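You operate a simulated robot arm through the tools that you are given. There is no shell and no other tool. Be economical: measure what you need, move in short steps, check, and stop when the job is done.

Carry out the task below with a simulated robot arm. There is one attempt and no reset: what you move stays moved.

## Task
Redo the slipped peel test on the strip in the tester.
Fine: crank back to the start, zero the display, shut both clamp knobs, peel to the red mark.

Only the result counts: the job must be done as asked and must still hold three seconds after the hand-in. Knocking over, shifting, dropping, spilling or breaking anything else fails it.

## Robot
A 7-joint arm with a two-finger parallel gripper, fixed in place. Base frame: the origin is at the foot of the arm, x ahead of it, y to its left, z up; the work surface is at about z = 0. Units: mm, rad, N and s.
With the tool pointing down near the work surface it reaches from about 220 to 580 mm from the base axis. Its first joint turns from -1.152 to 1.152 rad. Payload 2.5 kg.
Tool frame: the origin (TCP) lies between the finger pads and is the grasp point; the fingertips stand 23 mm ahead of it; z points along the fingers, y is the line along which they close. Largest opening 94 mm; finger width 38, thickness 10; the body of the gripper, 54 by 96 mm, starts 39 mm behind the TCP.
Orientation is told as [roll, pitch, yaw] about the base's x, y, z axes, in that order, counted from this pose: with the fingers straight down and closing along the base's y, the tool's x points along the base's -x, its y along +y and its z along -z.

## Interface
- The arm moves only by the tool play_rows. Its argument "series" is a list of rows, each an object (a shift or turn left out is 0, a gripper value left out holds the last) with "angular": the turn, a rotation vector about the tool's x, y, z in rad, a list of three; "dp": the shift along the tool's x, y, z in mm, a list of three; "hand": the gripper command, from -1 (fully open) to 1 (shut), values between in proportion. In form: [{"angular": [rx, ry, rz], "dp": [tx, ty, tz], "hand": hand}, ...]. A call has 1 to 8 rows; each row shifts and turns the commanded pose from where the row before left it, along the tool's axes as they then stand. Each row takes 0.2 s and may step no farther than 50 mm and 0.15 rad from the row before; otherwise, or with a gripper value out of range, the whole call is refused. Where a pose cannot be reached the arm comes as near as it can. A force on the tool above 60 N (or 10 N above the force at the start of the call, whichever is more), or a blocked arm, ends the call early, and 0.2 s more pass. The fingers move at their own pace (about 108 mm/s each) and stop on an object; they squeeze with about 39 N. The grip force told is the motor's: it shows also when the fingers shut on nothing. Time passes only in rows, and 0.2 s behind the last, so rows that do not move let the fingers close. It gives the time, the measured TCP pose, the force on the tool (base axes), the opening and the grip force at its end, in the units of the frame above (readings bear some noise), with the torque about the TCP (base axes, N m) and any sound that the robot's microphone picked up, and new pictures: "show" is both (left out), scene, wrist or none.
- Cameras (640 x 400 px; columns grow to the right, rows downward): "scene" is fixed at [105.1, -401.2, 543.7]; the picture's right is [0.92, -0.39, 0.00], its down [-0.22, -0.52, -0.82] and it looks along [0.32, 0.76, -0.57] (base axes); focal length 342 px, centre (320, 200). "wrist" rides on the gripper at [86, 16, -74] in the tool frame; the picture's right is [-0.18, 0.98, 0.00], its down [-0.58, -0.11, -0.81] and it looks along [-0.79, -0.15, 0.59] (tool axes); focal length 243 px, centre (320, 200).
- measure_at(camera, pixels): for up to 12 pixels [column, row] of the newest picture of that camera ("zoom" is the newest enlarged one), the place [x, y, z] in the base frame of the surface seen there, good to about 2 mm. No time passes.
- close_up(camera, box): a new picture of the part [left, top, right, bottom] of that camera's present view, enlarged. No time passes.
- finish_job(): hands the job in; it is judged then, once.

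Keep the steps short. Do not move on a guess: measure, check each grasp and each placing, and mend mistakes. In all there are 80 turns and 200 pictures (those below and enlarged ones count). Leave the gripper open and the arm clear of the work at the hand-in unless told otherwise, and finish with a single line.

The tools are called by a JSON object that holds its "api" and its "payload". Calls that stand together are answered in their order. play_rows: Moves the arm, as the interface text tells. Its arguments: {"type":"object","properties":{"series":{"type":"array","items":{"type":"object","properties":{"angular":{"type":"array","items":{"type":"number"}},"dp":{"type":"array","items":{"type":"number"}},"hand":{"type":"number"}}}},"show":{"type":"string","enum":["both","scene","wrist","none"]}},"required":["series"]} The other tools are called the same way: measure_at (camera, pixels) gives the place of the surface under pixels of a picture; close_up (camera, box) takes an enlarged picture of a part of a camera's view; finish_job () hands the job in.

At the start:

```text
time_s: 0.0
ee_pos: [264.3, 244.3, 326.0]
tcp_rot: [0.0, 0.001, 0.001]
force: [-0.2, 0.5, 0.2]
ft_torque: [0.0, 0.01, 0.0]
gripper_width: 94.2
finger_force: 0.1
```

scene: 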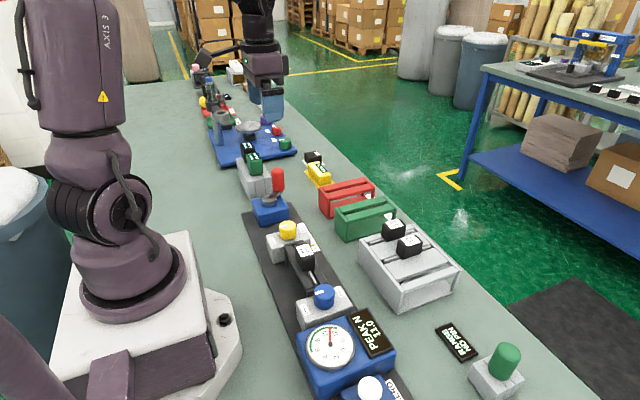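
wrist: 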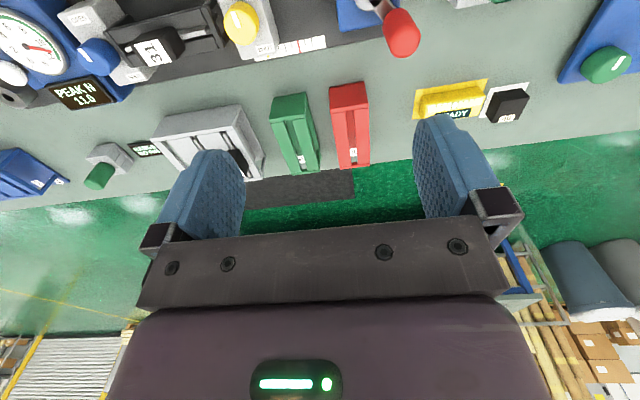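

I see a peel tester running along the bench: gauge with "PEAK N 11.0", blue knob, yellow knob, red-handled crank. I'll enlarge these areas first.

{"api": "close_up", "payload": {"camera": "scene", "box": [220, 150, 420, 275]}}

{"api": "close_up", "payload": {"camera": "scene", "box": [230, 210, 530, 400]}}

{"api": "close_up", "payload": {"camera": "wrist", "box": [0, 0, 320, 200]}}

{"api": "close_up", "payload": {"camera": "scene", "box": [170, 50, 330, 175]}}

```text
3.20 times, centred on (320, 212) of scene
```

zoom: 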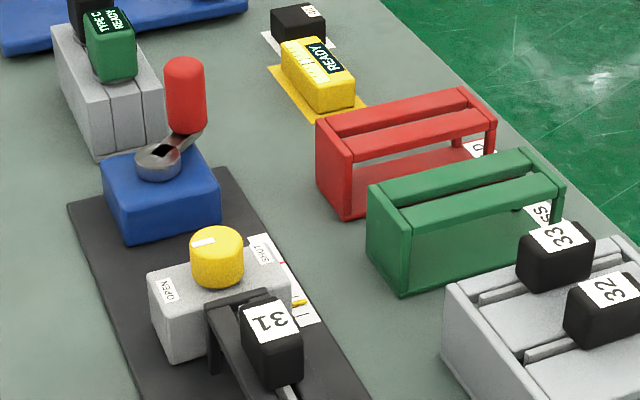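

```text
2.11 times, centred on (380, 305) of scene
```

zoom: 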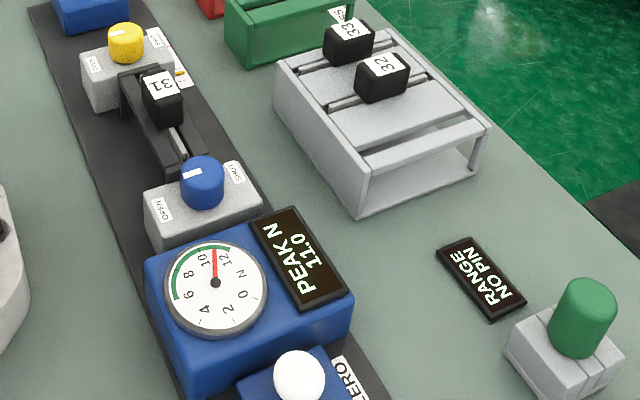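

```text
2.00 times, centred on (160, 100) of wrist
```

zoom: 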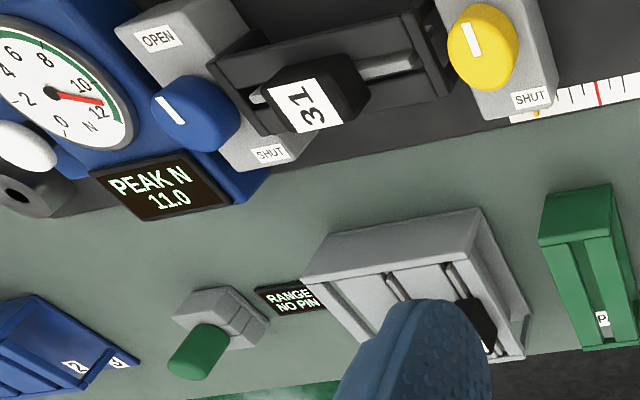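

```text
3.20 times, centred on (250, 112) of scene
```

zoom: 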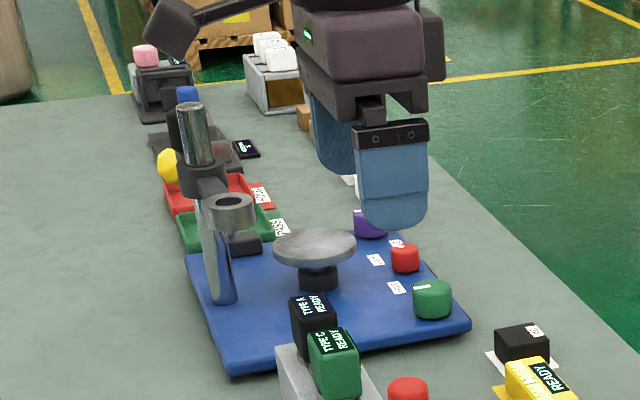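

The yellow-knob clamp seems to ride on a carriage with a pointer on a scale; the crank is the red-handled arm. I'll measure the parts in the scene and zoom the scale.

{"api": "measure_at", "payload": {"camera": "scene", "pixels": [[278, 170], [278, 188], [269, 200], [268, 212], [287, 224], [288, 232], [323, 288], [323, 297], [370, 380], [372, 392], [285, 248], [320, 305]]}}

{"api": "close_up", "payload": {"camera": "wrist", "box": [200, 0, 440, 80]}}

{"api": "close_up", "payload": {"camera": "scene", "box": [240, 160, 340, 260]}}

```text
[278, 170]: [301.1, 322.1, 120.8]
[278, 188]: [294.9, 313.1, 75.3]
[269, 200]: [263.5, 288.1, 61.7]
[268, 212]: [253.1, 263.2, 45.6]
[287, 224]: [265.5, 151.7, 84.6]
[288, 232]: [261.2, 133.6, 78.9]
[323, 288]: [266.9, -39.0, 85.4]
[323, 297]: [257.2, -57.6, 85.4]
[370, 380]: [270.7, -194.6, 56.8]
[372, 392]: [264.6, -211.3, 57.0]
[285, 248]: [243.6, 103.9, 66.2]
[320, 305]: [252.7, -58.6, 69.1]
```

```text
2.67 times, centred on (320, 40) of wrist
```

zoom: 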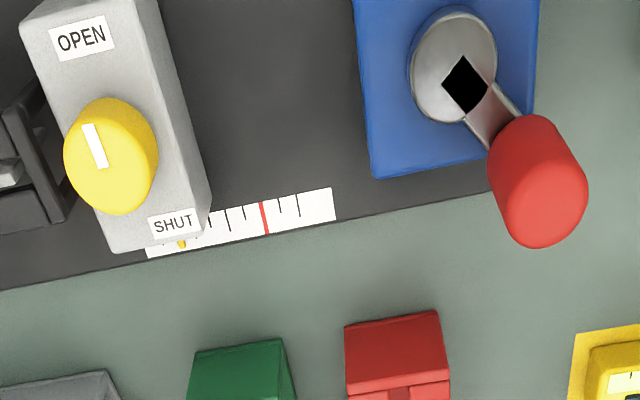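

```text
4.00 times, centred on (290, 210) of scene
```

zoom: 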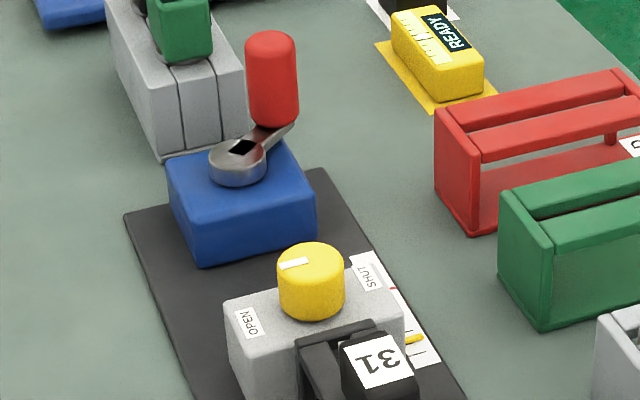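

Pointer (yellow tick) sits partway on the scale; the knobs' white marks point towards OPEN. I'll measure scale, pointer, handle outline, and neighbours of the crank.

{"api": "measure_at", "payload": {"camera": "zoom", "pixels": [[250, 80], [295, 80], [272, 40], [237, 150], [238, 175], [195, 40], [180, 60], [470, 130], [410, 338], [392, 289], [425, 360], [360, 258]]}}

{"api": "measure_at", "payload": {"camera": "wrist", "pixels": [[268, 91], [299, 76], [315, 70], [325, 36], [325, 45], [299, 45], [256, 56], [258, 53], [401, 18], [372, 0], [236, 10], [240, 30]]}}

```text
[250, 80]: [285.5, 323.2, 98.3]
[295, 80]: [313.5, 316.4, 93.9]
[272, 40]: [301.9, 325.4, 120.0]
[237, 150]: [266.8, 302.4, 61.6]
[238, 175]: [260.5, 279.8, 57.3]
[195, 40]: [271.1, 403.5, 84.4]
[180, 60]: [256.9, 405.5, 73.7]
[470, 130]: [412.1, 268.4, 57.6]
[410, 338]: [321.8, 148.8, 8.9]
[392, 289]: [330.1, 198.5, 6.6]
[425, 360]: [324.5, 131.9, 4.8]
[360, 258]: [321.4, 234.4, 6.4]
```

```text
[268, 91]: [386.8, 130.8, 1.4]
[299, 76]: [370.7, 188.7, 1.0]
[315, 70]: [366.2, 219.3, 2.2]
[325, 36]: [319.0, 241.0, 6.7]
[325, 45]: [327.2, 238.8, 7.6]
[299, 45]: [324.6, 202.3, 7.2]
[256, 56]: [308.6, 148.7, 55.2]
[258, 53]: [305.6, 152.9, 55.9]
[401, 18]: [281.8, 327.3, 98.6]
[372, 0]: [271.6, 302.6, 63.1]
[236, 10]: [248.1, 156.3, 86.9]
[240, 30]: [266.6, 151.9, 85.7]
```

Crank hub is near (265,292), handle about (300,320) with its top at z≈121; pointer at y≈149, red mark at y≈200. I'll go above the handle at z≈200 with open fingers.

{"api": "play_rows", "payload": {"series": [{"dp": [-18, 38, 0], "hand": -1}, {"dp": [-18, 38, 0]}, {"dp": [0, 0, 45]}, {"dp": [0, 0, 45]}, {"dp": [0, 0, 0]}]}}

```text
time_s: 1.2
ee_pos: [299.5, 320.5, 235.4]
tcp_rot: [-0.001, 0.001, 0.001]
force: [0.2, 0.8, -0.4]
ft_torque: [-0.01, -0.07, 0.04]
gripper_width: 94.1
finger_force: 0.0
```

scene: 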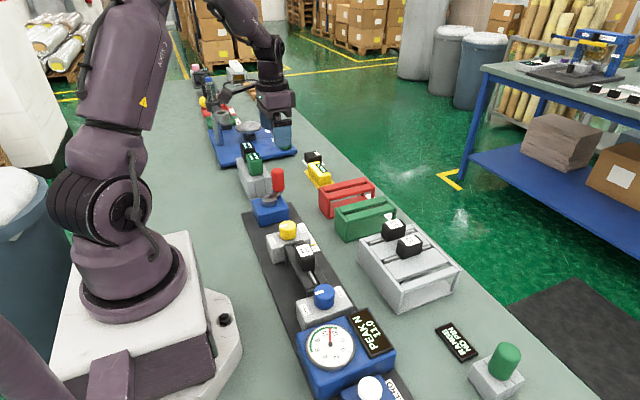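
wrist: 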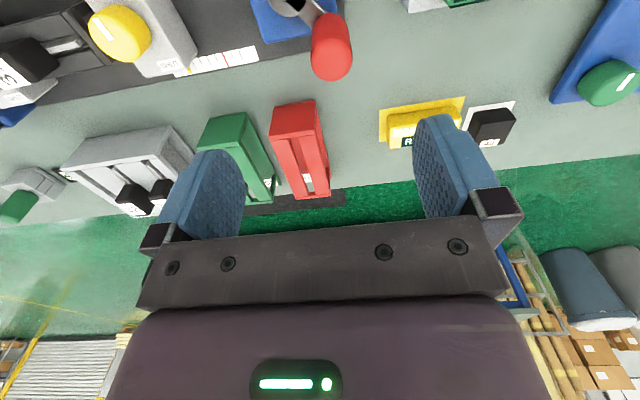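

The handle centre works out to about (300,322). I'll check the grey TYPE block's clearance behind the crank before descending.

{"api": "measure_at", "payload": {"camera": "scene", "pixels": [[256, 172], [268, 172], [250, 178], [240, 165], [254, 170], [255, 158], [262, 185], [250, 205], [256, 215], [285, 210], [276, 201]]}}

{"api": "close_up", "payload": {"camera": "wrist", "box": [140, 0, 380, 100]}}

```text
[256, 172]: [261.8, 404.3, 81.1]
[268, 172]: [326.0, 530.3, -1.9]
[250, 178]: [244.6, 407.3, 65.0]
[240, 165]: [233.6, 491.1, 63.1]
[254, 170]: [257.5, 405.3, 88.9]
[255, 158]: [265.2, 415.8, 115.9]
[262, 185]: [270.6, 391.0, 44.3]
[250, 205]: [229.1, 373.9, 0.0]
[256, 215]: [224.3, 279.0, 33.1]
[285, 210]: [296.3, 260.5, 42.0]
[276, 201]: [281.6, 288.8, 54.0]
```

```text
2.67 times, centred on (260, 50) of wrist
```

zoom: 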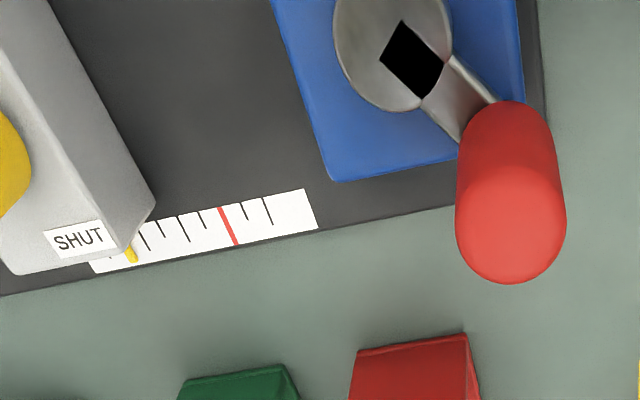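

Clear: the TYPE block starts at y≈390. I measure the hub outline and ticks, then descend with a 60 mm opening around the handle.

{"api": "measure_at", "payload": {"camera": "zoom", "pixels": [[338, 40], [447, 25], [403, 105], [400, 25], [440, 65], [132, 258], [146, 243], [185, 235], [205, 230], [230, 230], [270, 218], [110, 260]]}}

{"api": "play_rows", "payload": {"series": [{"dp": [0, 1, 30], "hand": -0.3}, {"dp": [0, 0, 40]}, {"dp": [0, 0, 35]}, {"dp": [0, 0, 23]}, {"dp": [0, 0, 0]}]}}

```text
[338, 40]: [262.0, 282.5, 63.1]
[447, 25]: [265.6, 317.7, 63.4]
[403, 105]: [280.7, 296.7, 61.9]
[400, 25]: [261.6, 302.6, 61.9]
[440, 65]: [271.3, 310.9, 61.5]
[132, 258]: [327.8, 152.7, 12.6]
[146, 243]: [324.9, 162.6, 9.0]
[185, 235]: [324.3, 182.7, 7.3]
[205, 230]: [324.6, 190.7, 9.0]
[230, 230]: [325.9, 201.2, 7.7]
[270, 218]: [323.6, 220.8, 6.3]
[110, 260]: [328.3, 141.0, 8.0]
```

```text
time_s: 2.4
ee_pos: [299.7, 321.5, 108.2]
tcp_rot: [0.001, 0.0, -0.001]
force: [0.3, -0.9, 0.5]
ft_torque: [-0.01, 0.01, 0.0]
gripper_width: 61.2
finger_force: 0.0
```

scene: 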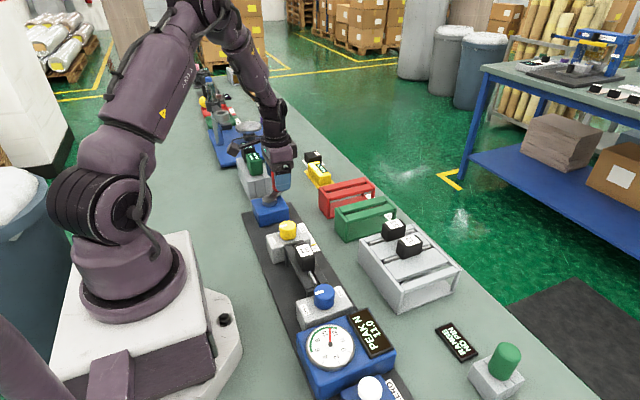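
wrist: 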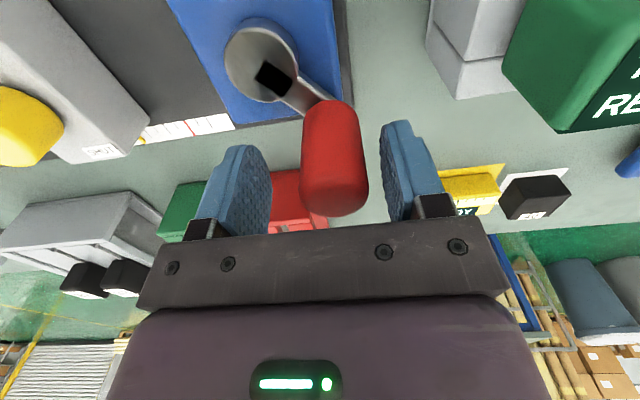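

The handle is between the fingers (column ~335). I measure hub and handle again at this closer range.

{"api": "measure_at", "payload": {"camera": "wrist", "pixels": [[228, 60], [296, 60], [262, 100], [258, 22], [273, 80], [304, 160], [366, 160], [335, 160], [334, 205], [320, 112], [290, 95]]}}

```text
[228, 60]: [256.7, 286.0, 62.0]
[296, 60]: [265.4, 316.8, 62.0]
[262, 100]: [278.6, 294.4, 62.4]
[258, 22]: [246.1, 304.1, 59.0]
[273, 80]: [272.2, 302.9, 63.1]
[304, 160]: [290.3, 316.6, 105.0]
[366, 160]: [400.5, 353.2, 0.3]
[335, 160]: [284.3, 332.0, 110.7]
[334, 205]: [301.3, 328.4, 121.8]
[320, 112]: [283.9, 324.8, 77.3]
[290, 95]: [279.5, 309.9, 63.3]
```

Hub centre is about (262,301) and handle centre about (300,327), so radius ≈46. I shift +5 in y and close gently.

{"api": "play_rows", "payload": {"series": [{"dp": [0, 5, 0]}, {"dp": [0, 0, 0], "hand": 0.3}, {"dp": [0, 0, 0], "hand": 1}, {"dp": [0, 0, 0]}], "show": "wrist"}}

```text
time_s: 3.4
ee_pos: [299.4, 327.8, 108.4]
tcp_rot: [0.003, -0.003, 0.0]
force: [10.1, 15.5, -10.9]
ft_torque: [-0.66, -0.09, -0.24]
gripper_width: 31.8
finger_force: 44.6
```

wrist: 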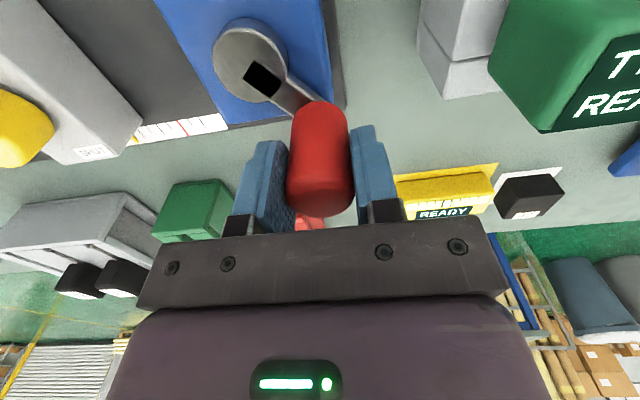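

Gripped (31.8 mm). Now a small trial turn clockwise (seen from above), ~30°, watching pointer and forces.

{"api": "play_rows", "payload": {"series": [{"dp": [-3, -5.2, 0]}, {"dp": [-2.5, -5.4, 0]}, {"dp": [-1.6, -5.8, 0]}, {"dp": [-1, -5.9, 0]}, {"dp": [0, 0, 0]}]}}

```text
time_s: 4.6
ee_pos: [311.6, 307.8, 111.2]
tcp_rot: [0.011, -0.011, 0.001]
force: [24.2, 32.0, -8.2]
ft_torque: [-0.92, 0.92, -1.26]
gripper_width: 31.4
finger_force: 44.6
```

scene: 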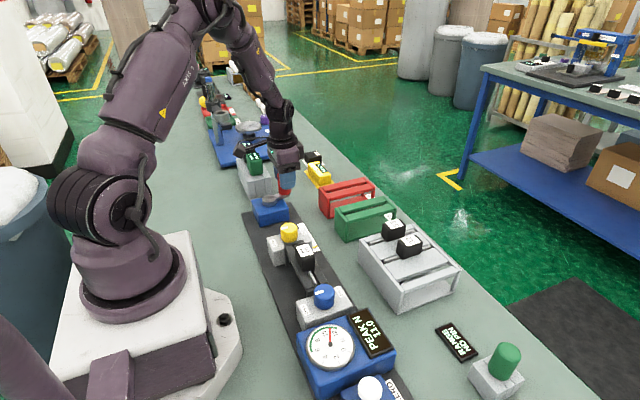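
wrist: 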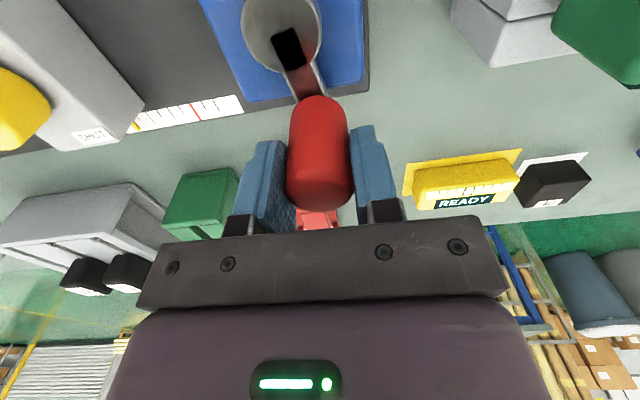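

Force rose a bit, so my circle is off. I measure hub, handle and pointer again.

{"api": "measure_at", "payload": {"camera": "wrist", "pixels": [[243, 35], [320, 35], [282, 70], [292, 45], [300, 90], [137, 128], [196, 112], [310, 75], [93, 135], [130, 95]]}}

{"api": "close_up", "payload": {"camera": "wrist", "box": [60, 60, 300, 160]}}

```text
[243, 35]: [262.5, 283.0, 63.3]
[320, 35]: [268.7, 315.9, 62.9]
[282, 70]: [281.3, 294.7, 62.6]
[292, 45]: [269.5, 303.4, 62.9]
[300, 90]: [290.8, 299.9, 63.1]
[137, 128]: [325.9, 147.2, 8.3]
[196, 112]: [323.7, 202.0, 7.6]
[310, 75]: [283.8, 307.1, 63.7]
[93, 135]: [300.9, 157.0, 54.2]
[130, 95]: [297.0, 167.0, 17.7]
```

```text
2.67 times, centred on (180, 110) of wrist
```

zoom: 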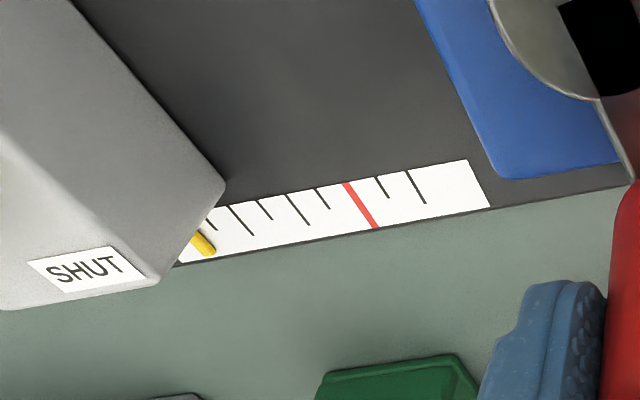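

The pointer moved left, so clockwise is "back". Hub ≈(263.5,299.5) with radius nearer 49. I continue clockwise ~45° on the corrected circle.

{"api": "play_rows", "payload": {"series": [{"dp": [-4.7, -5.2, 0]}, {"dp": [0.7, -8.5, 0]}, {"dp": [2.3, -8.3, 0]}, {"dp": [3.6, -7.7, 0]}, {"dp": [4.9, -7.0, 0]}, {"dp": [0, 0, 0]}], "show": "wrist"}}

```text
time_s: 5.2
ee_pos: [314.7, 300.6, 111.1]
tcp_rot: [0.02, -0.018, 0.008]
force: [3.1, 6.6, -3.8]
ft_torque: [-1.42, -0.18, 0.26]
gripper_width: 32.3
finger_force: 45.1
stopped in row 3: the force on the tool passed its limit at 69 N (the readings are from after the stop); the commanded pose is now the measured one
```

wrist: 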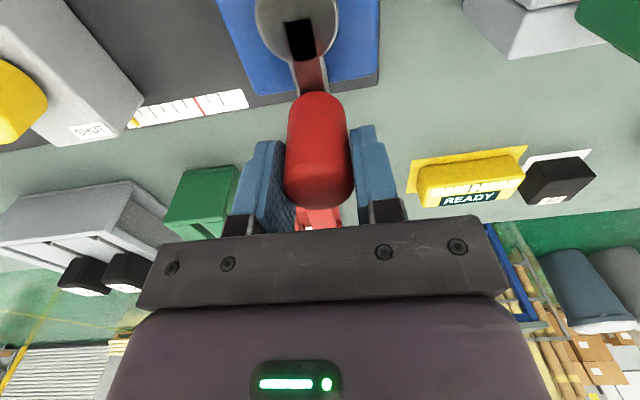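

A hard resistance with the crank near straight +x: perhaps the end stop. I check the pointer.

{"api": "close_up", "payload": {"camera": "wrist", "box": [60, 60, 300, 160]}}

{"api": "measure_at", "payload": {"camera": "wrist", "pixels": [[136, 123], [130, 122], [202, 106], [108, 125], [112, 128], [297, 10], [333, 25], [258, 25], [295, 60]]}}

{"api": "close_up", "payload": {"camera": "scene", "box": [240, 170, 340, 270]}}

```text
2.67 times, centred on (180, 110) of wrist
```

zoom: 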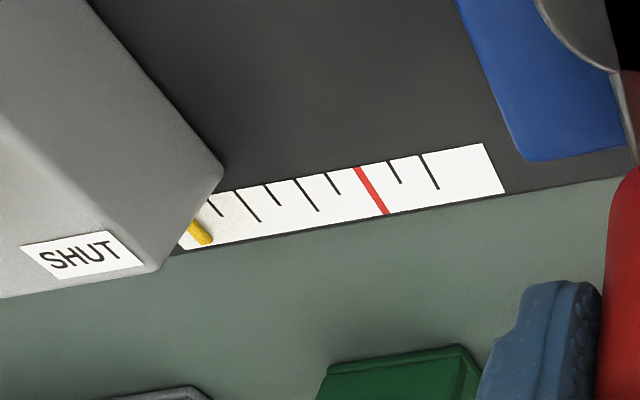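

```text
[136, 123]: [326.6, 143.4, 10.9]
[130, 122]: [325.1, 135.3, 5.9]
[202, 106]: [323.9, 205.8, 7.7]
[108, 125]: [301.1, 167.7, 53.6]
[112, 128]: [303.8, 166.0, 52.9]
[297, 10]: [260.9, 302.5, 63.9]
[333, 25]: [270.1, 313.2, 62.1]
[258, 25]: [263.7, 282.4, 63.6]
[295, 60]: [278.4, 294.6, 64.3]
```

```text
4.00 times, centred on (290, 220) of scene
```

zoom: 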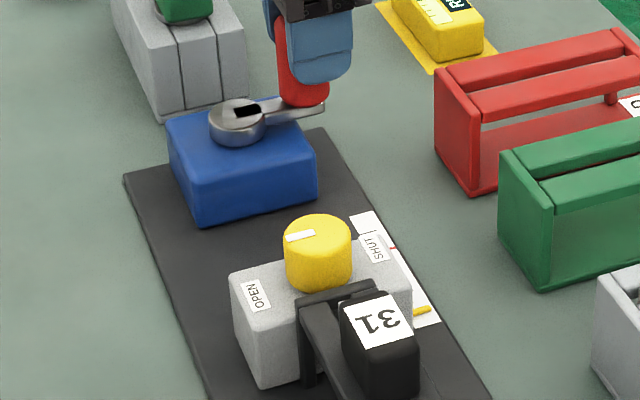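

Pointer is now about 60 mm left of the red mark, near the scale's first tick. I'll push gently another few mm in −y to see whether this is truly a stop.

{"api": "play_rows", "payload": {"series": [{"dp": [0, -2, 0]}, {"dp": [0, -2, 0]}, {"dp": [0, 0, 0]}], "show": "none"}}

{"api": "close_up", "payload": {"camera": "wrist", "box": [60, 60, 300, 160]}}

```text
time_s: 6.0
ee_pos: [312.9, 299.4, 110.8]
tcp_rot: [0.031, -0.019, 0.006]
force: [15.2, 46.7, -32.8]
ft_torque: [-1.47, 0.72, -0.87]
gripper_width: 32.5
finger_force: 44.8
```

```text
2.67 times, centred on (180, 110) of wrist
```

zoom: 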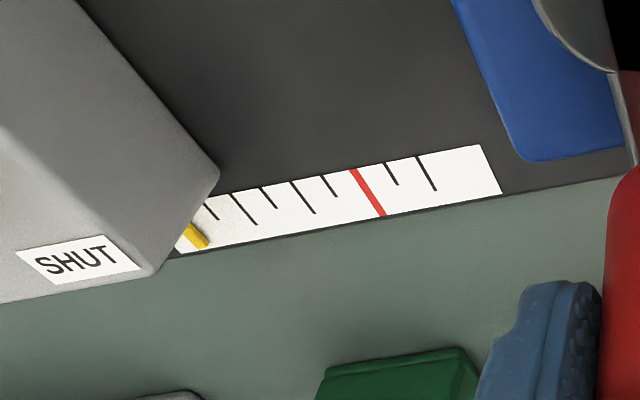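

Stiff, but not conclusive. I relieve the vertical and radial load a bit and push 2 mm more.

{"api": "play_rows", "payload": {"series": [{"dp": [-1.5, 0, 3]}, {"dp": [0, -1.5, 0]}, {"dp": [0, -1.5, 0]}, {"dp": [0, 0, 0]}], "show": "none"}}

{"api": "close_up", "payload": {"camera": "scene", "box": [240, 170, 340, 270]}}

```text
time_s: 7.0
ee_pos: [314.2, 299.3, 110.9]
tcp_rot: [0.035, -0.019, 0.017]
force: [-7.2, 39.4, 25.0]
ft_torque: [-1.05, 0.31, -0.29]
gripper_width: 32.5
finger_force: 45.0
```

```text
4.00 times, centred on (290, 220) of scene
```

zoom: 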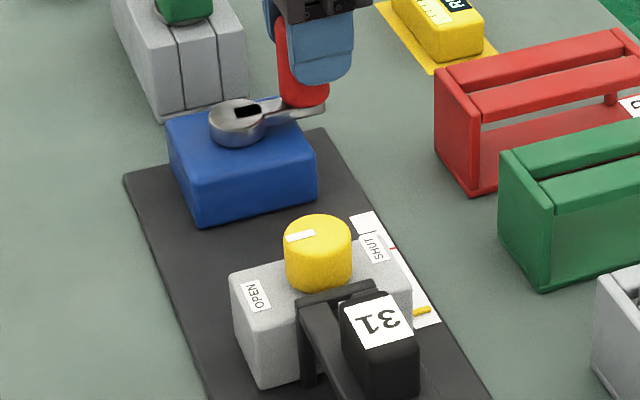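

No further motion: that is the start stop. I open the fingers in place to 60 mm and rise straight up.

{"api": "play_rows", "payload": {"series": [{"dp": [0, 1.5, -3]}, {"dp": [0, 0, 0], "hand": -0.3}, {"dp": [0, 0, 0]}, {"dp": [0, 0, -40]}, {"dp": [0, 0, -50]}, {"dp": [0, 0, -50]}, {"dp": [0, 0, 0]}]}}

```text
time_s: 8.6
ee_pos: [313.0, 290.7, 251.5]
tcp_rot: [0.022, -0.017, 0.003]
force: [0.2, -0.3, -0.1]
ft_torque: [-0.02, 0.0, 0.0]
gripper_width: 61.3
finger_force: 0.2
```

scene: 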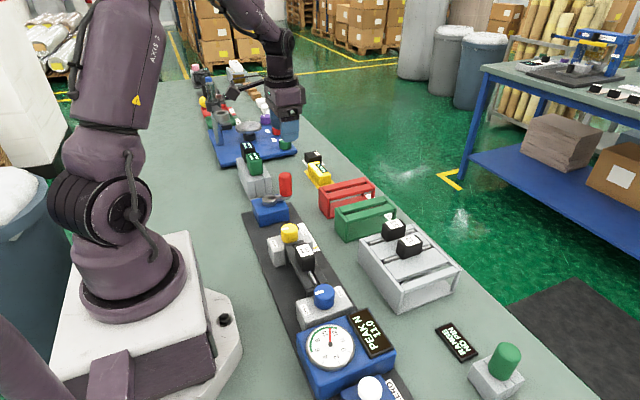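
wrist: 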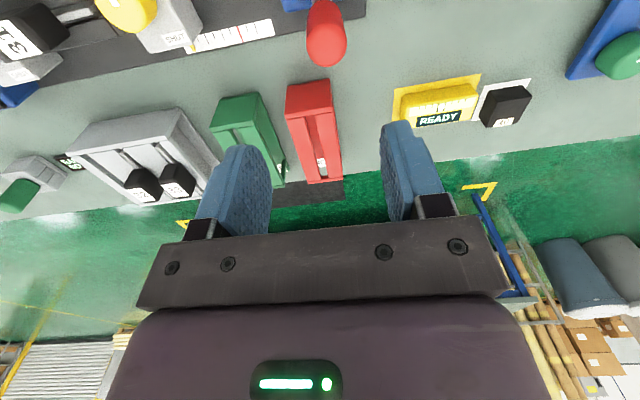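

Crank stayed. I level the tool and travel at z≈250 toward the ZERO button, pausing halfway for a view of the knobs.

{"api": "play_rows", "payload": {"series": [{"dp": [10, -47, 0], "angular": [0.022, 0.017, -0.003]}, {"dp": [10, -48, 0]}, {"dp": [10, -48, 0]}, {"dp": [10, -48, 0]}, {"dp": [8, -48, 0]}, {"dp": [0, 0, 0]}]}}

{"api": "close_up", "payload": {"camera": "wrist", "box": [160, 0, 480, 140]}}

```text
time_s: 10.0
ee_pos: [268.3, 51.4, 250.4]
tcp_rot: [0.0, 0.002, 0.01]
force: [-0.1, 0.1, -0.1]
ft_torque: [0.01, -0.05, 0.03]
gripper_width: 61.0
finger_force: 0.1
```

scene: 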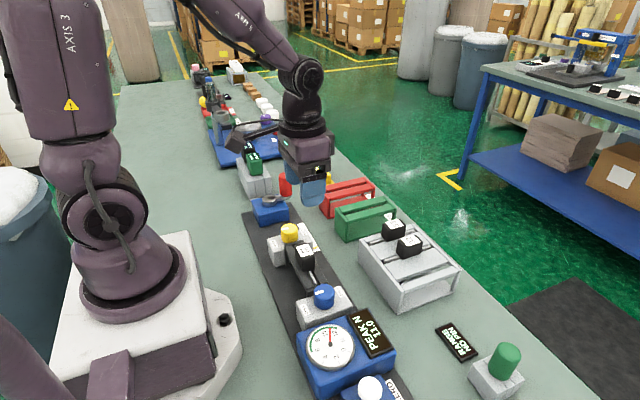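
wrist: 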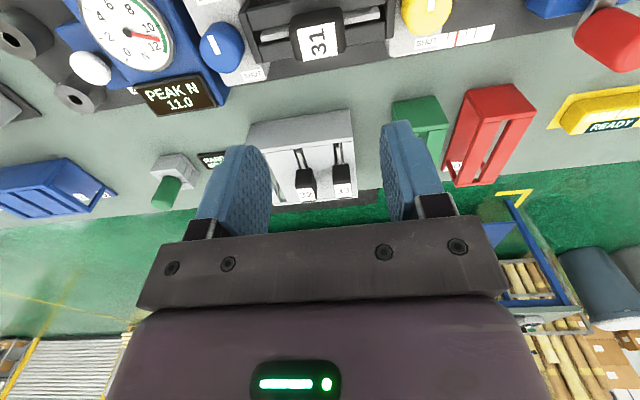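

```text
2.00 times, centred on (320, 70) of wrist
```

zoom: 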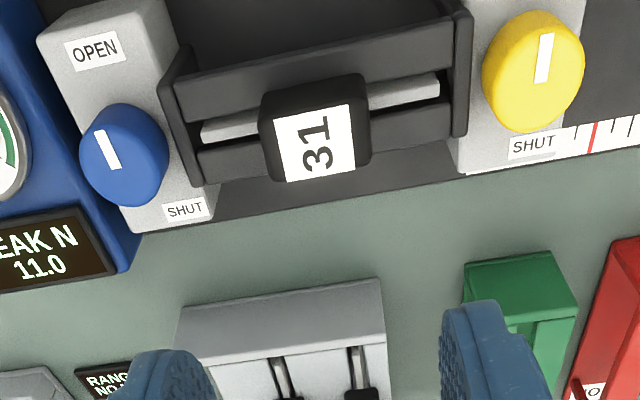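

Both knob marks point toward OPEN. I go on toward the ZERO button at z≈250, closing the fingers on the way.

{"api": "play_rows", "payload": {"series": [{"dp": [0, -48, 0], "hand": 1}, {"dp": [0, -48, 0]}, {"dp": [0, -48, 0]}, {"dp": [0, -48, 0]}, {"dp": [0, -40, 0]}, {"dp": [0, 0, 0]}]}}

{"api": "close_up", "payload": {"camera": "wrist", "box": [160, 0, 480, 140]}}

{"api": "close_up", "payload": {"camera": "scene", "box": [280, 290, 440, 400]}}

```text
time_s: 11.4
ee_pos: [268.8, -181.3, 250.7]
tcp_rot: [-0.001, 0.003, 0.009]
force: [-0.1, -0.6, -0.4]
ft_torque: [0.0, -0.03, 0.0]
gripper_width: 0.0
finger_force: 38.9
```

scene: 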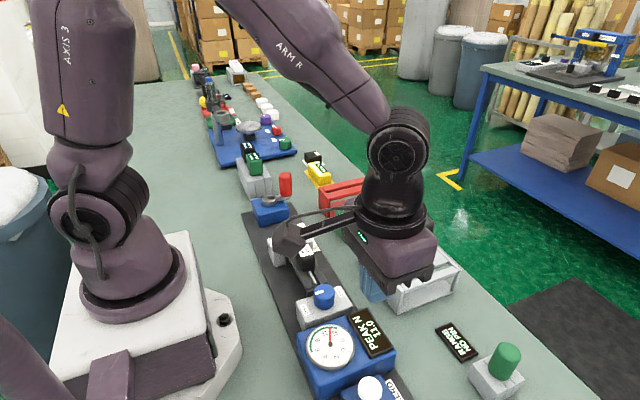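
wrist: 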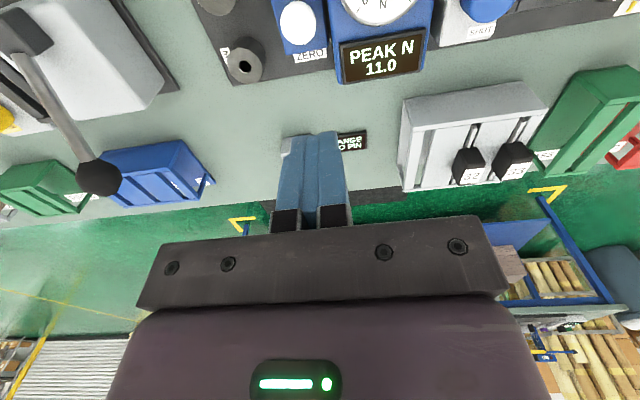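

```text
2.00 times, centred on (320, 70) of wrist
```

zoom: 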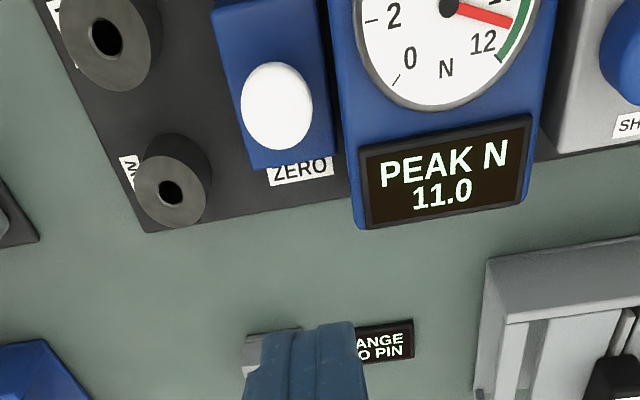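

```text
3.64 times, centred on (360, 345) of scene
```

zoom: 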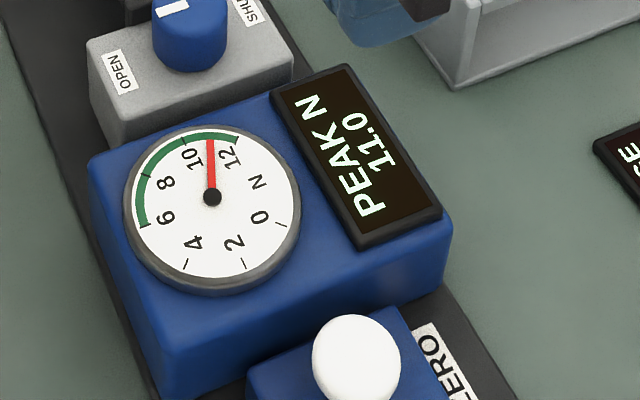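

I measure the white ZERO button and its surroundings from the wrist view.

{"api": "measure_at", "payload": {"camera": "wrist", "pixels": [[299, 22], [284, 20], [314, 22], [299, 40], [298, 4], [350, 40], [380, 15], [245, 60], [215, 5], [310, 52], [290, 48], [325, 60]]}}

```text
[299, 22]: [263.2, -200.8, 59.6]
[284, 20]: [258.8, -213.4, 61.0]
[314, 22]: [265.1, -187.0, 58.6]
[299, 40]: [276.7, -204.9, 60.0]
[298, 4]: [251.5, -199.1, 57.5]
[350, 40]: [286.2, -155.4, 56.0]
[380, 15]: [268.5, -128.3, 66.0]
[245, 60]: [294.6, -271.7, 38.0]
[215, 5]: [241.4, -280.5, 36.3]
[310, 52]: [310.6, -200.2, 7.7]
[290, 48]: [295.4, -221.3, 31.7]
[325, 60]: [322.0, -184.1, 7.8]
```

Button centre ≈(264,−201), top z≈60. I move over it and go down to just above (tips at z≈66).

{"api": "play_rows", "payload": {"series": [{"dp": [5, -20, 0]}, {"dp": [0, 0, 50]}, {"dp": [0, 0, 50]}, {"dp": [0, 0, 45]}, {"dp": [0, 0, 14]}, {"dp": [0, 0, 0]}]}}

```text
time_s: 12.8
ee_pos: [266.0, -200.7, 88.1]
tcp_rot: [0.002, -0.001, 0.011]
force: [-1.3, 0.7, 0.9]
ft_torque: [0.0, 0.01, 0.0]
gripper_width: 0.0
finger_force: 39.4
```

scene: 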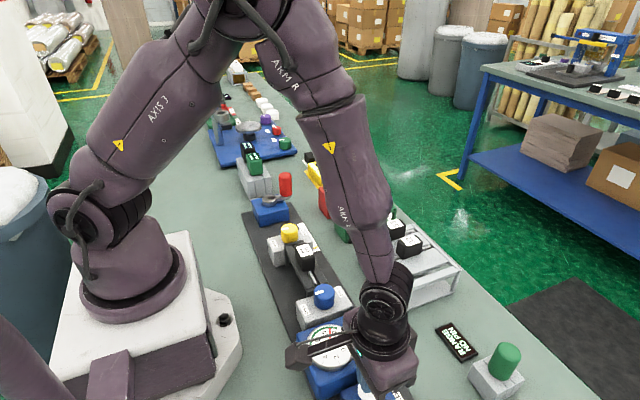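
wrist: 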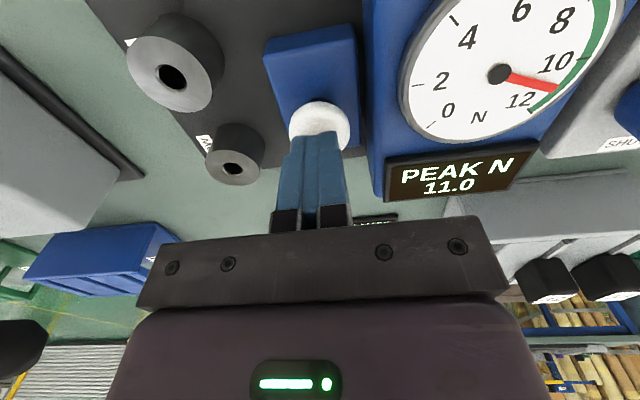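

The fingertips are over the button. I press slowly in 2–3 mm steps, then lift.

{"api": "play_rows", "payload": {"series": [{"dp": [0, 0, 3]}, {"dp": [0, 0, 3]}, {"dp": [0, 0, 2]}, {"dp": [0, 0, 2]}, {"dp": [0, 0, 0]}], "show": "wrist"}}

```text
time_s: 14.0
ee_pos: [265.0, -200.6, 80.4]
tcp_rot: [-0.001, 0.003, 0.011]
force: [-0.2, 0.2, 1.4]
ft_torque: [0.01, -0.04, 0.01]
gripper_width: 0.1
finger_force: 38.9
```

wrist: 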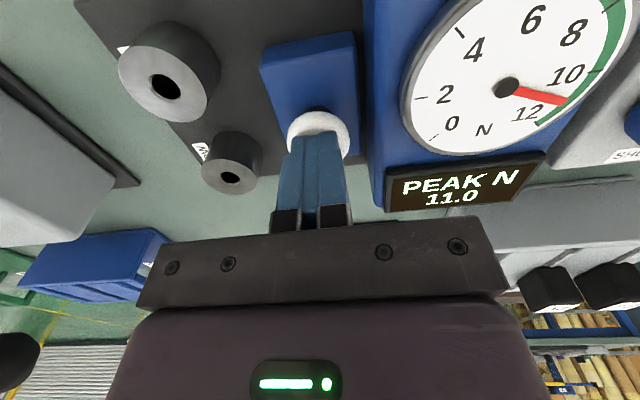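

Light contact only; still 11.0. I press further.

{"api": "play_rows", "payload": {"series": [{"dp": [0, 0, 2]}, {"dp": [0, 0, 2]}, {"dp": [0, 0, 1]}, {"dp": [0, 0, 0]}], "show": "wrist"}}

```text
time_s: 15.0
ee_pos: [265.4, -200.7, 74.4]
tcp_rot: [-0.001, 0.0, 0.009]
force: [-0.2, -1.5, 2.7]
ft_torque: [-0.02, -0.05, 0.0]
gripper_width: 0.0
finger_force: 38.9
```

wrist: 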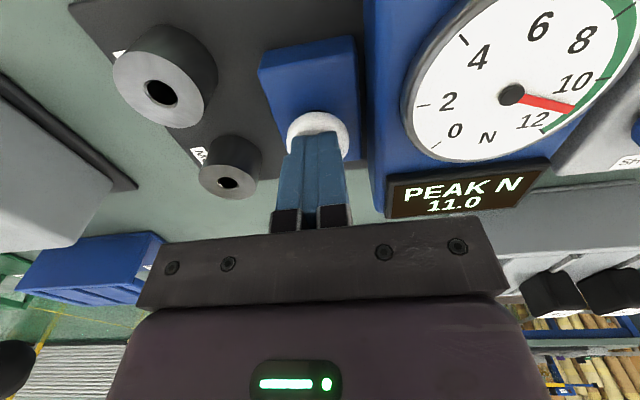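

The button is sinking (2.7 N). A bit more.

{"api": "play_rows", "payload": {"series": [{"dp": [0, 0, 2]}, {"dp": [0, 0, 2]}, {"dp": [0, 0, 0]}], "show": "wrist"}}

```text
time_s: 15.8
ee_pos: [264.8, -200.1, 71.1]
tcp_rot: [-0.001, 0.001, 0.008]
force: [-1.4, -0.9, 4.9]
ft_torque: [-0.03, -0.03, -0.08]
gripper_width: 0.2
finger_force: 38.6
heard: click
```

wrist: 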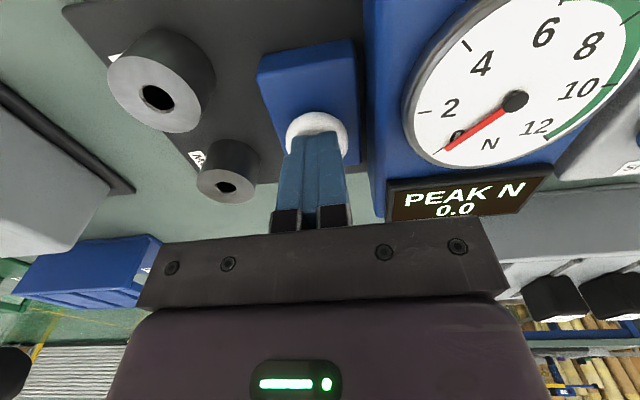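

Click, display 0.0. I lift to z≈200, move toward the blue knob and open.

{"api": "play_rows", "payload": {"series": [{"dp": [0, 0, -45]}, {"dp": [0, 0, -45]}, {"dp": [0, 0, -40]}, {"dp": [0, 50, 0], "hand": -0.2}, {"dp": [0, 50, 0]}, {"dp": [0, 46, 0]}, {"dp": [0, 0, 0]}], "show": "wrist"}}

{"api": "close_up", "payload": {"camera": "wrist", "box": [200, 0, 440, 100]}}

```text
time_s: 17.4
ee_pos: [264.1, -52.0, 202.7]
tcp_rot: [0.0, 0.0, 0.011]
force: [-0.2, 0.2, -0.1]
ft_torque: [0.05, 0.0, -0.02]
gripper_width: 56.5
finger_force: 0.0
```

wrist: 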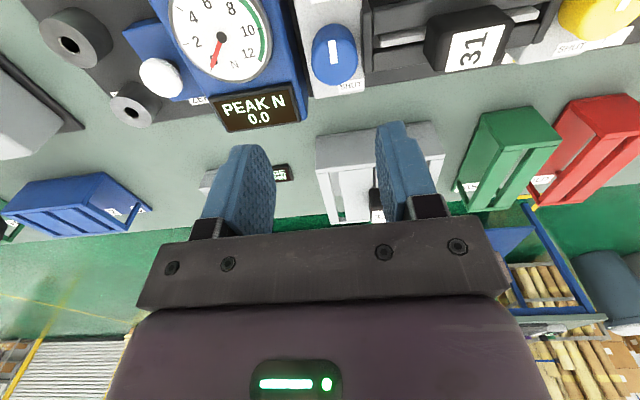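

```text
2.67 times, centred on (320, 50) of wrist
```

zoom: 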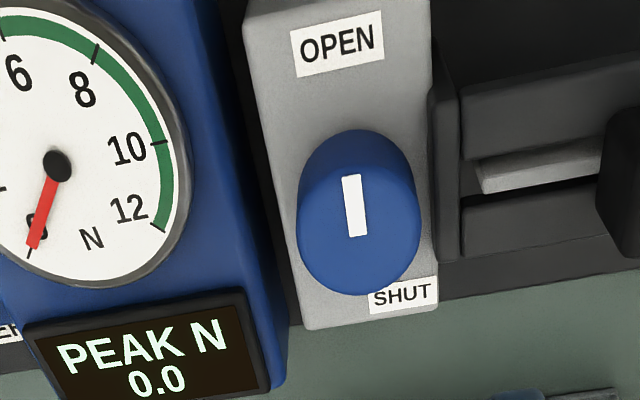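

The blue mark points to −x (OPEN). I measure knob edges, labels and nearby obstacles.

{"api": "measure_at", "payload": {"camera": "zoom", "pixels": [[352, 180], [357, 234], [302, 225], [416, 225], [362, 288], [338, 45], [403, 293], [445, 200], [440, 100], [250, 20], [270, 200], [330, 140]]}}

```text
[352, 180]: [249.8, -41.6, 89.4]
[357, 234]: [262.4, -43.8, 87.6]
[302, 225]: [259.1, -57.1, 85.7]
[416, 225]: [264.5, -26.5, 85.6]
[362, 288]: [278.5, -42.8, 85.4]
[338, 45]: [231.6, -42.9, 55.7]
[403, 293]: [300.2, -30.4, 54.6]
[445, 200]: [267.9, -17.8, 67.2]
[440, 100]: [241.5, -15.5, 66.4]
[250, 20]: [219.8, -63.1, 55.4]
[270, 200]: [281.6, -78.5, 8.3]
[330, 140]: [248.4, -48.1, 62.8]
```

Knob centre ≈(262,−42), radius ≈16, top z≈86. The frame beside it reaches z≈67; I check the "31" block too.

{"api": "measure_at", "payload": {"camera": "wrist", "pixels": [[470, 50], [440, 40], [425, 50], [445, 68], [490, 15], [375, 20], [365, 40], [290, 60], [270, 100], [250, 40]]}}

{"api": "play_rows", "payload": {"series": [{"dp": [1, 10, 40], "hand": -0.05}, {"dp": [0, 0, 40]}, {"dp": [0, 0, 0]}]}}

```text
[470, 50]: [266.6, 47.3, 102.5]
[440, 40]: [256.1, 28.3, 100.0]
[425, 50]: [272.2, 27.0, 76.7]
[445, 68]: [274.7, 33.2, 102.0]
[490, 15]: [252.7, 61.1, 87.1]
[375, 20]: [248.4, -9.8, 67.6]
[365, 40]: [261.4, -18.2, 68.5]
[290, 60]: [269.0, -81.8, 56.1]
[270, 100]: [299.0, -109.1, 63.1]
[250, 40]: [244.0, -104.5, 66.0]
```

```text
time_s: 18.2
ee_pos: [261.9, -44.2, 119.5]
tcp_rot: [0.001, 0.0, 0.008]
force: [0.7, 0.4, 1.3]
ft_torque: [-0.01, -0.02, -0.02]
gripper_width: 49.6
finger_force: 0.1
```

scene: 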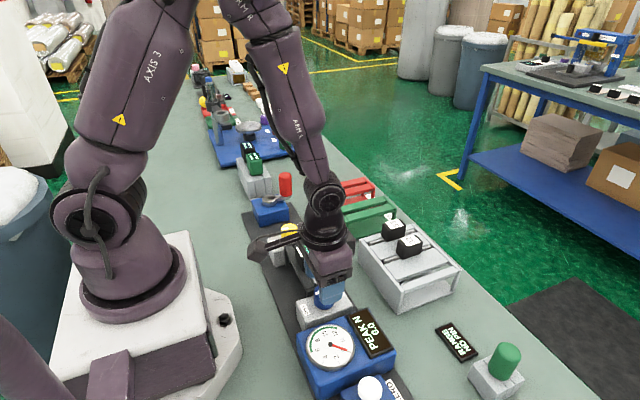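
wrist: 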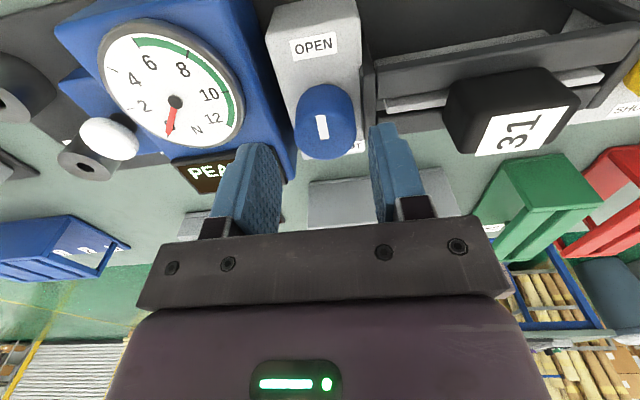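

Closer view: I measure the knob top again before gripping.

{"api": "measure_at", "payload": {"camera": "wrist", "pixels": [[321, 117], [323, 137], [297, 130], [353, 130], [325, 155], [326, 135]]}}

```text
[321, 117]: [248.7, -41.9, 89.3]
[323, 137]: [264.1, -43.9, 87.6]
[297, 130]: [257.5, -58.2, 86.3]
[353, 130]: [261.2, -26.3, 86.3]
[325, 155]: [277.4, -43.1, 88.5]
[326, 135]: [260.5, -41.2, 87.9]
```

Centre (262,−42). I shift +2 in y, descend to TCP z≈94 (tips ≈71, above the frame) and close.

{"api": "play_rows", "payload": {"series": [{"dp": [0, 2, 15]}, {"dp": [0, 0, 10]}, {"dp": [0, 0, 0]}, {"dp": [0, 0, 0], "hand": 0.5}, {"dp": [0, 0, 0]}], "show": "wrist"}}

```text
time_s: 19.4
ee_pos: [261.7, -42.2, 96.3]
tcp_rot: [0.002, -0.001, 0.01]
force: [2.1, 4.1, -3.7]
ft_torque: [0.43, 0.02, 0.01]
gripper_width: 35.8
finger_force: 45.1
```

wrist: 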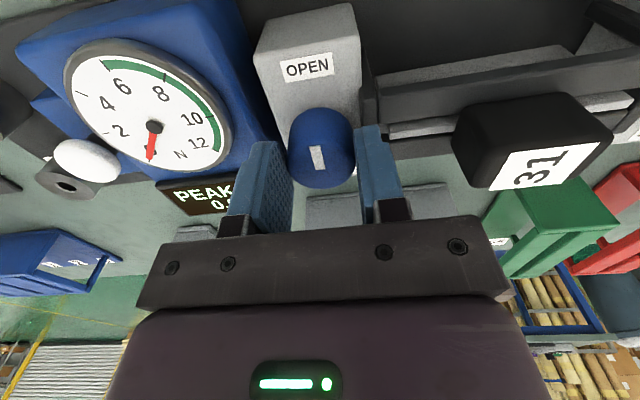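

Gripped at 35.8 mm. Trial turn: +0.3 rad about tool z (clockwise from above), watching torque.

{"api": "play_rows", "payload": {"series": [{"hand": 1}, {"angular": [0, 0, 0.1]}, {"angular": [0, 0, 0.1]}, {"angular": [0, 0, 0.1]}, {"dp": [0, 0, 0]}], "show": "wrist"}}

```text
time_s: 20.6
ee_pos: [262.8, -42.1, 96.1]
tcp_rot: [0.001, -0.001, -0.289]
force: [9.9, 18.2, -25.2]
ft_torque: [-0.06, -0.08, 0.04]
gripper_width: 35.7
finger_force: 44.4
```

wrist: 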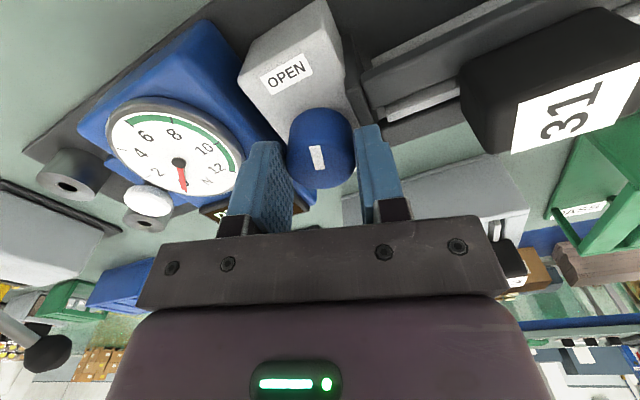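

The knob turns freely clockwise (torque ≈0, mark stays with the fingers). I ease down 1 mm and keep turning.

{"api": "play_rows", "payload": {"series": [{"dp": [0, 0, 1], "angular": [0, 0, 0.12]}, {"angular": [0, 0, 0.14]}, {"angular": [0, 0, 0.14]}, {"angular": [0, 0, 0.14]}, {"angular": [0, 0, 0.14]}, {"angular": [0, 0, 0.14]}, {"dp": [0, 0, 0]}], "show": "wrist"}}

```text
time_s: 21.7
ee_pos: [262.5, -40.4, 96.9]
tcp_rot: [0.005, 0.002, -0.834]
force: [-0.2, 1.8, 3.8]
ft_torque: [-0.35, 0.14, 0.01]
gripper_width: 35.9
finger_force: 45.3
stopped in row 5: the force on the tool passed its limit at 62 N (the readings are from after the stop); the commanded pose is now the measured one
```

wrist: 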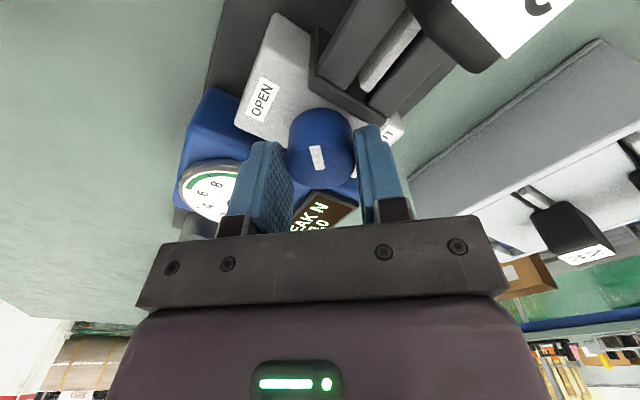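

Stopped on sideways force, not torque; the pose has been reset and forces are low. I continue with smaller steps.

{"api": "play_rows", "payload": {"series": [{"angular": [0, 0, 0.08]}, {"angular": [0, 0, 0.08]}, {"angular": [0, 0, 0.08]}, {"dp": [0, 0, 0]}], "show": "wrist"}}

```text
time_s: 22.7
ee_pos: [263.7, -40.2, 96.9]
tcp_rot: [0.002, 0.002, -1.075]
force: [7.2, 2.3, -6.1]
ft_torque: [-0.11, 0.28, 0.01]
gripper_width: 35.5
finger_force: 44.6
```

wrist: 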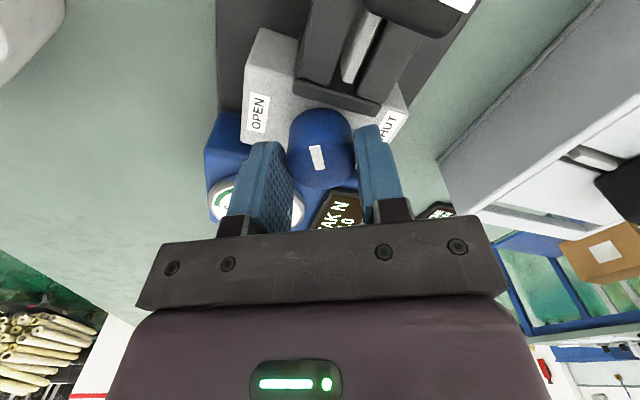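

Turning well. I continue.

{"api": "play_rows", "payload": {"series": [{"angular": [0, 0, 0.1]}, {"angular": [0, 0, 0.1]}, {"angular": [0, 0, 0.1]}, {"angular": [0, 0, 0.1]}, {"angular": [0, 0, 0.1]}, {"dp": [0, 0, 0]}], "show": "wrist"}}

```text
time_s: 24.1
ee_pos: [265.0, -39.4, 96.4]
tcp_rot: [0.004, 0.002, -1.575]
force: [26.2, 16.4, -30.4]
ft_torque: [0.16, -0.2, 0.06]
gripper_width: 35.5
finger_force: 45.0
```

wrist: 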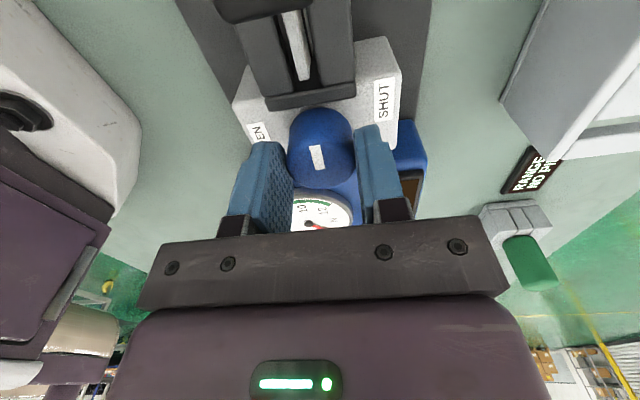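

90° done, torque still small. I relieve the side forces (tool x = base +y, tool y = base +x now) and continue.

{"api": "play_rows", "payload": {"series": [{"dp": [1.2, 2, 1.5], "angular": [0, 0, 0.05]}, {"angular": [0, 0, 0.1]}, {"angular": [0, 0, 0.1]}, {"angular": [0, 0, 0.1]}, {"angular": [0, 0, 0.1]}, {"dp": [0, 0, 0]}], "show": "wrist"}}

```text
time_s: 24.9
ee_pos: [265.3, -40.7, 97.9]
tcp_rot: [-0.001, 0.005, -1.777]
force: [-0.2, 0.5, 2.9]
ft_torque: [-0.17, 0.22, -0.01]
gripper_width: 35.8
finger_force: 44.9
stopped in row 3: the force on the tool passed its limit at 62 N (the readings are from after the stop); the commanded pose is now the measured one
```

wrist: 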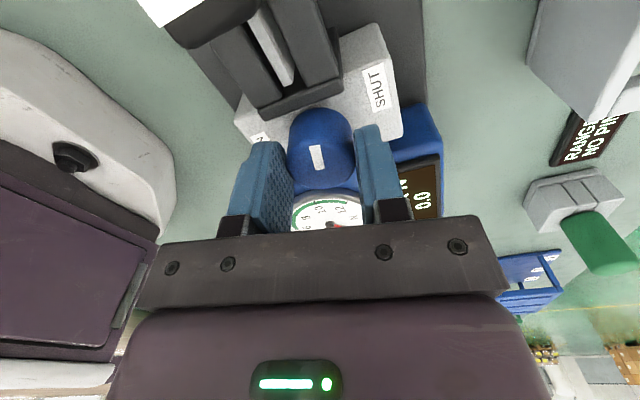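

Stopped again on side force; reset. I continue in small steps.

{"api": "play_rows", "payload": {"series": [{"angular": [0, 0, 0.08]}, {"angular": [0, 0, 0.08]}, {"angular": [0, 0, 0.08]}, {"angular": [0, 0, 0.08]}, {"dp": [0, 0, 0]}], "show": "wrist"}}

```text
time_s: 26.1
ee_pos: [266.9, -40.8, 97.2]
tcp_rot: [-0.001, 0.004, -2.099]
force: [-1.7, -5.7, 22.8]
ft_torque: [-0.31, 0.48, 0.76]
gripper_width: 35.7
finger_force: 45.1
```

wrist: 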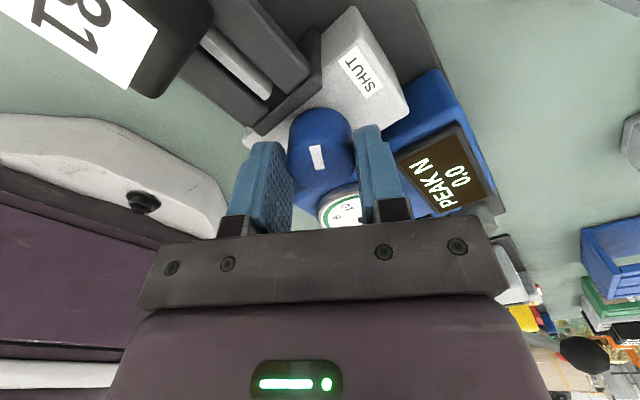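

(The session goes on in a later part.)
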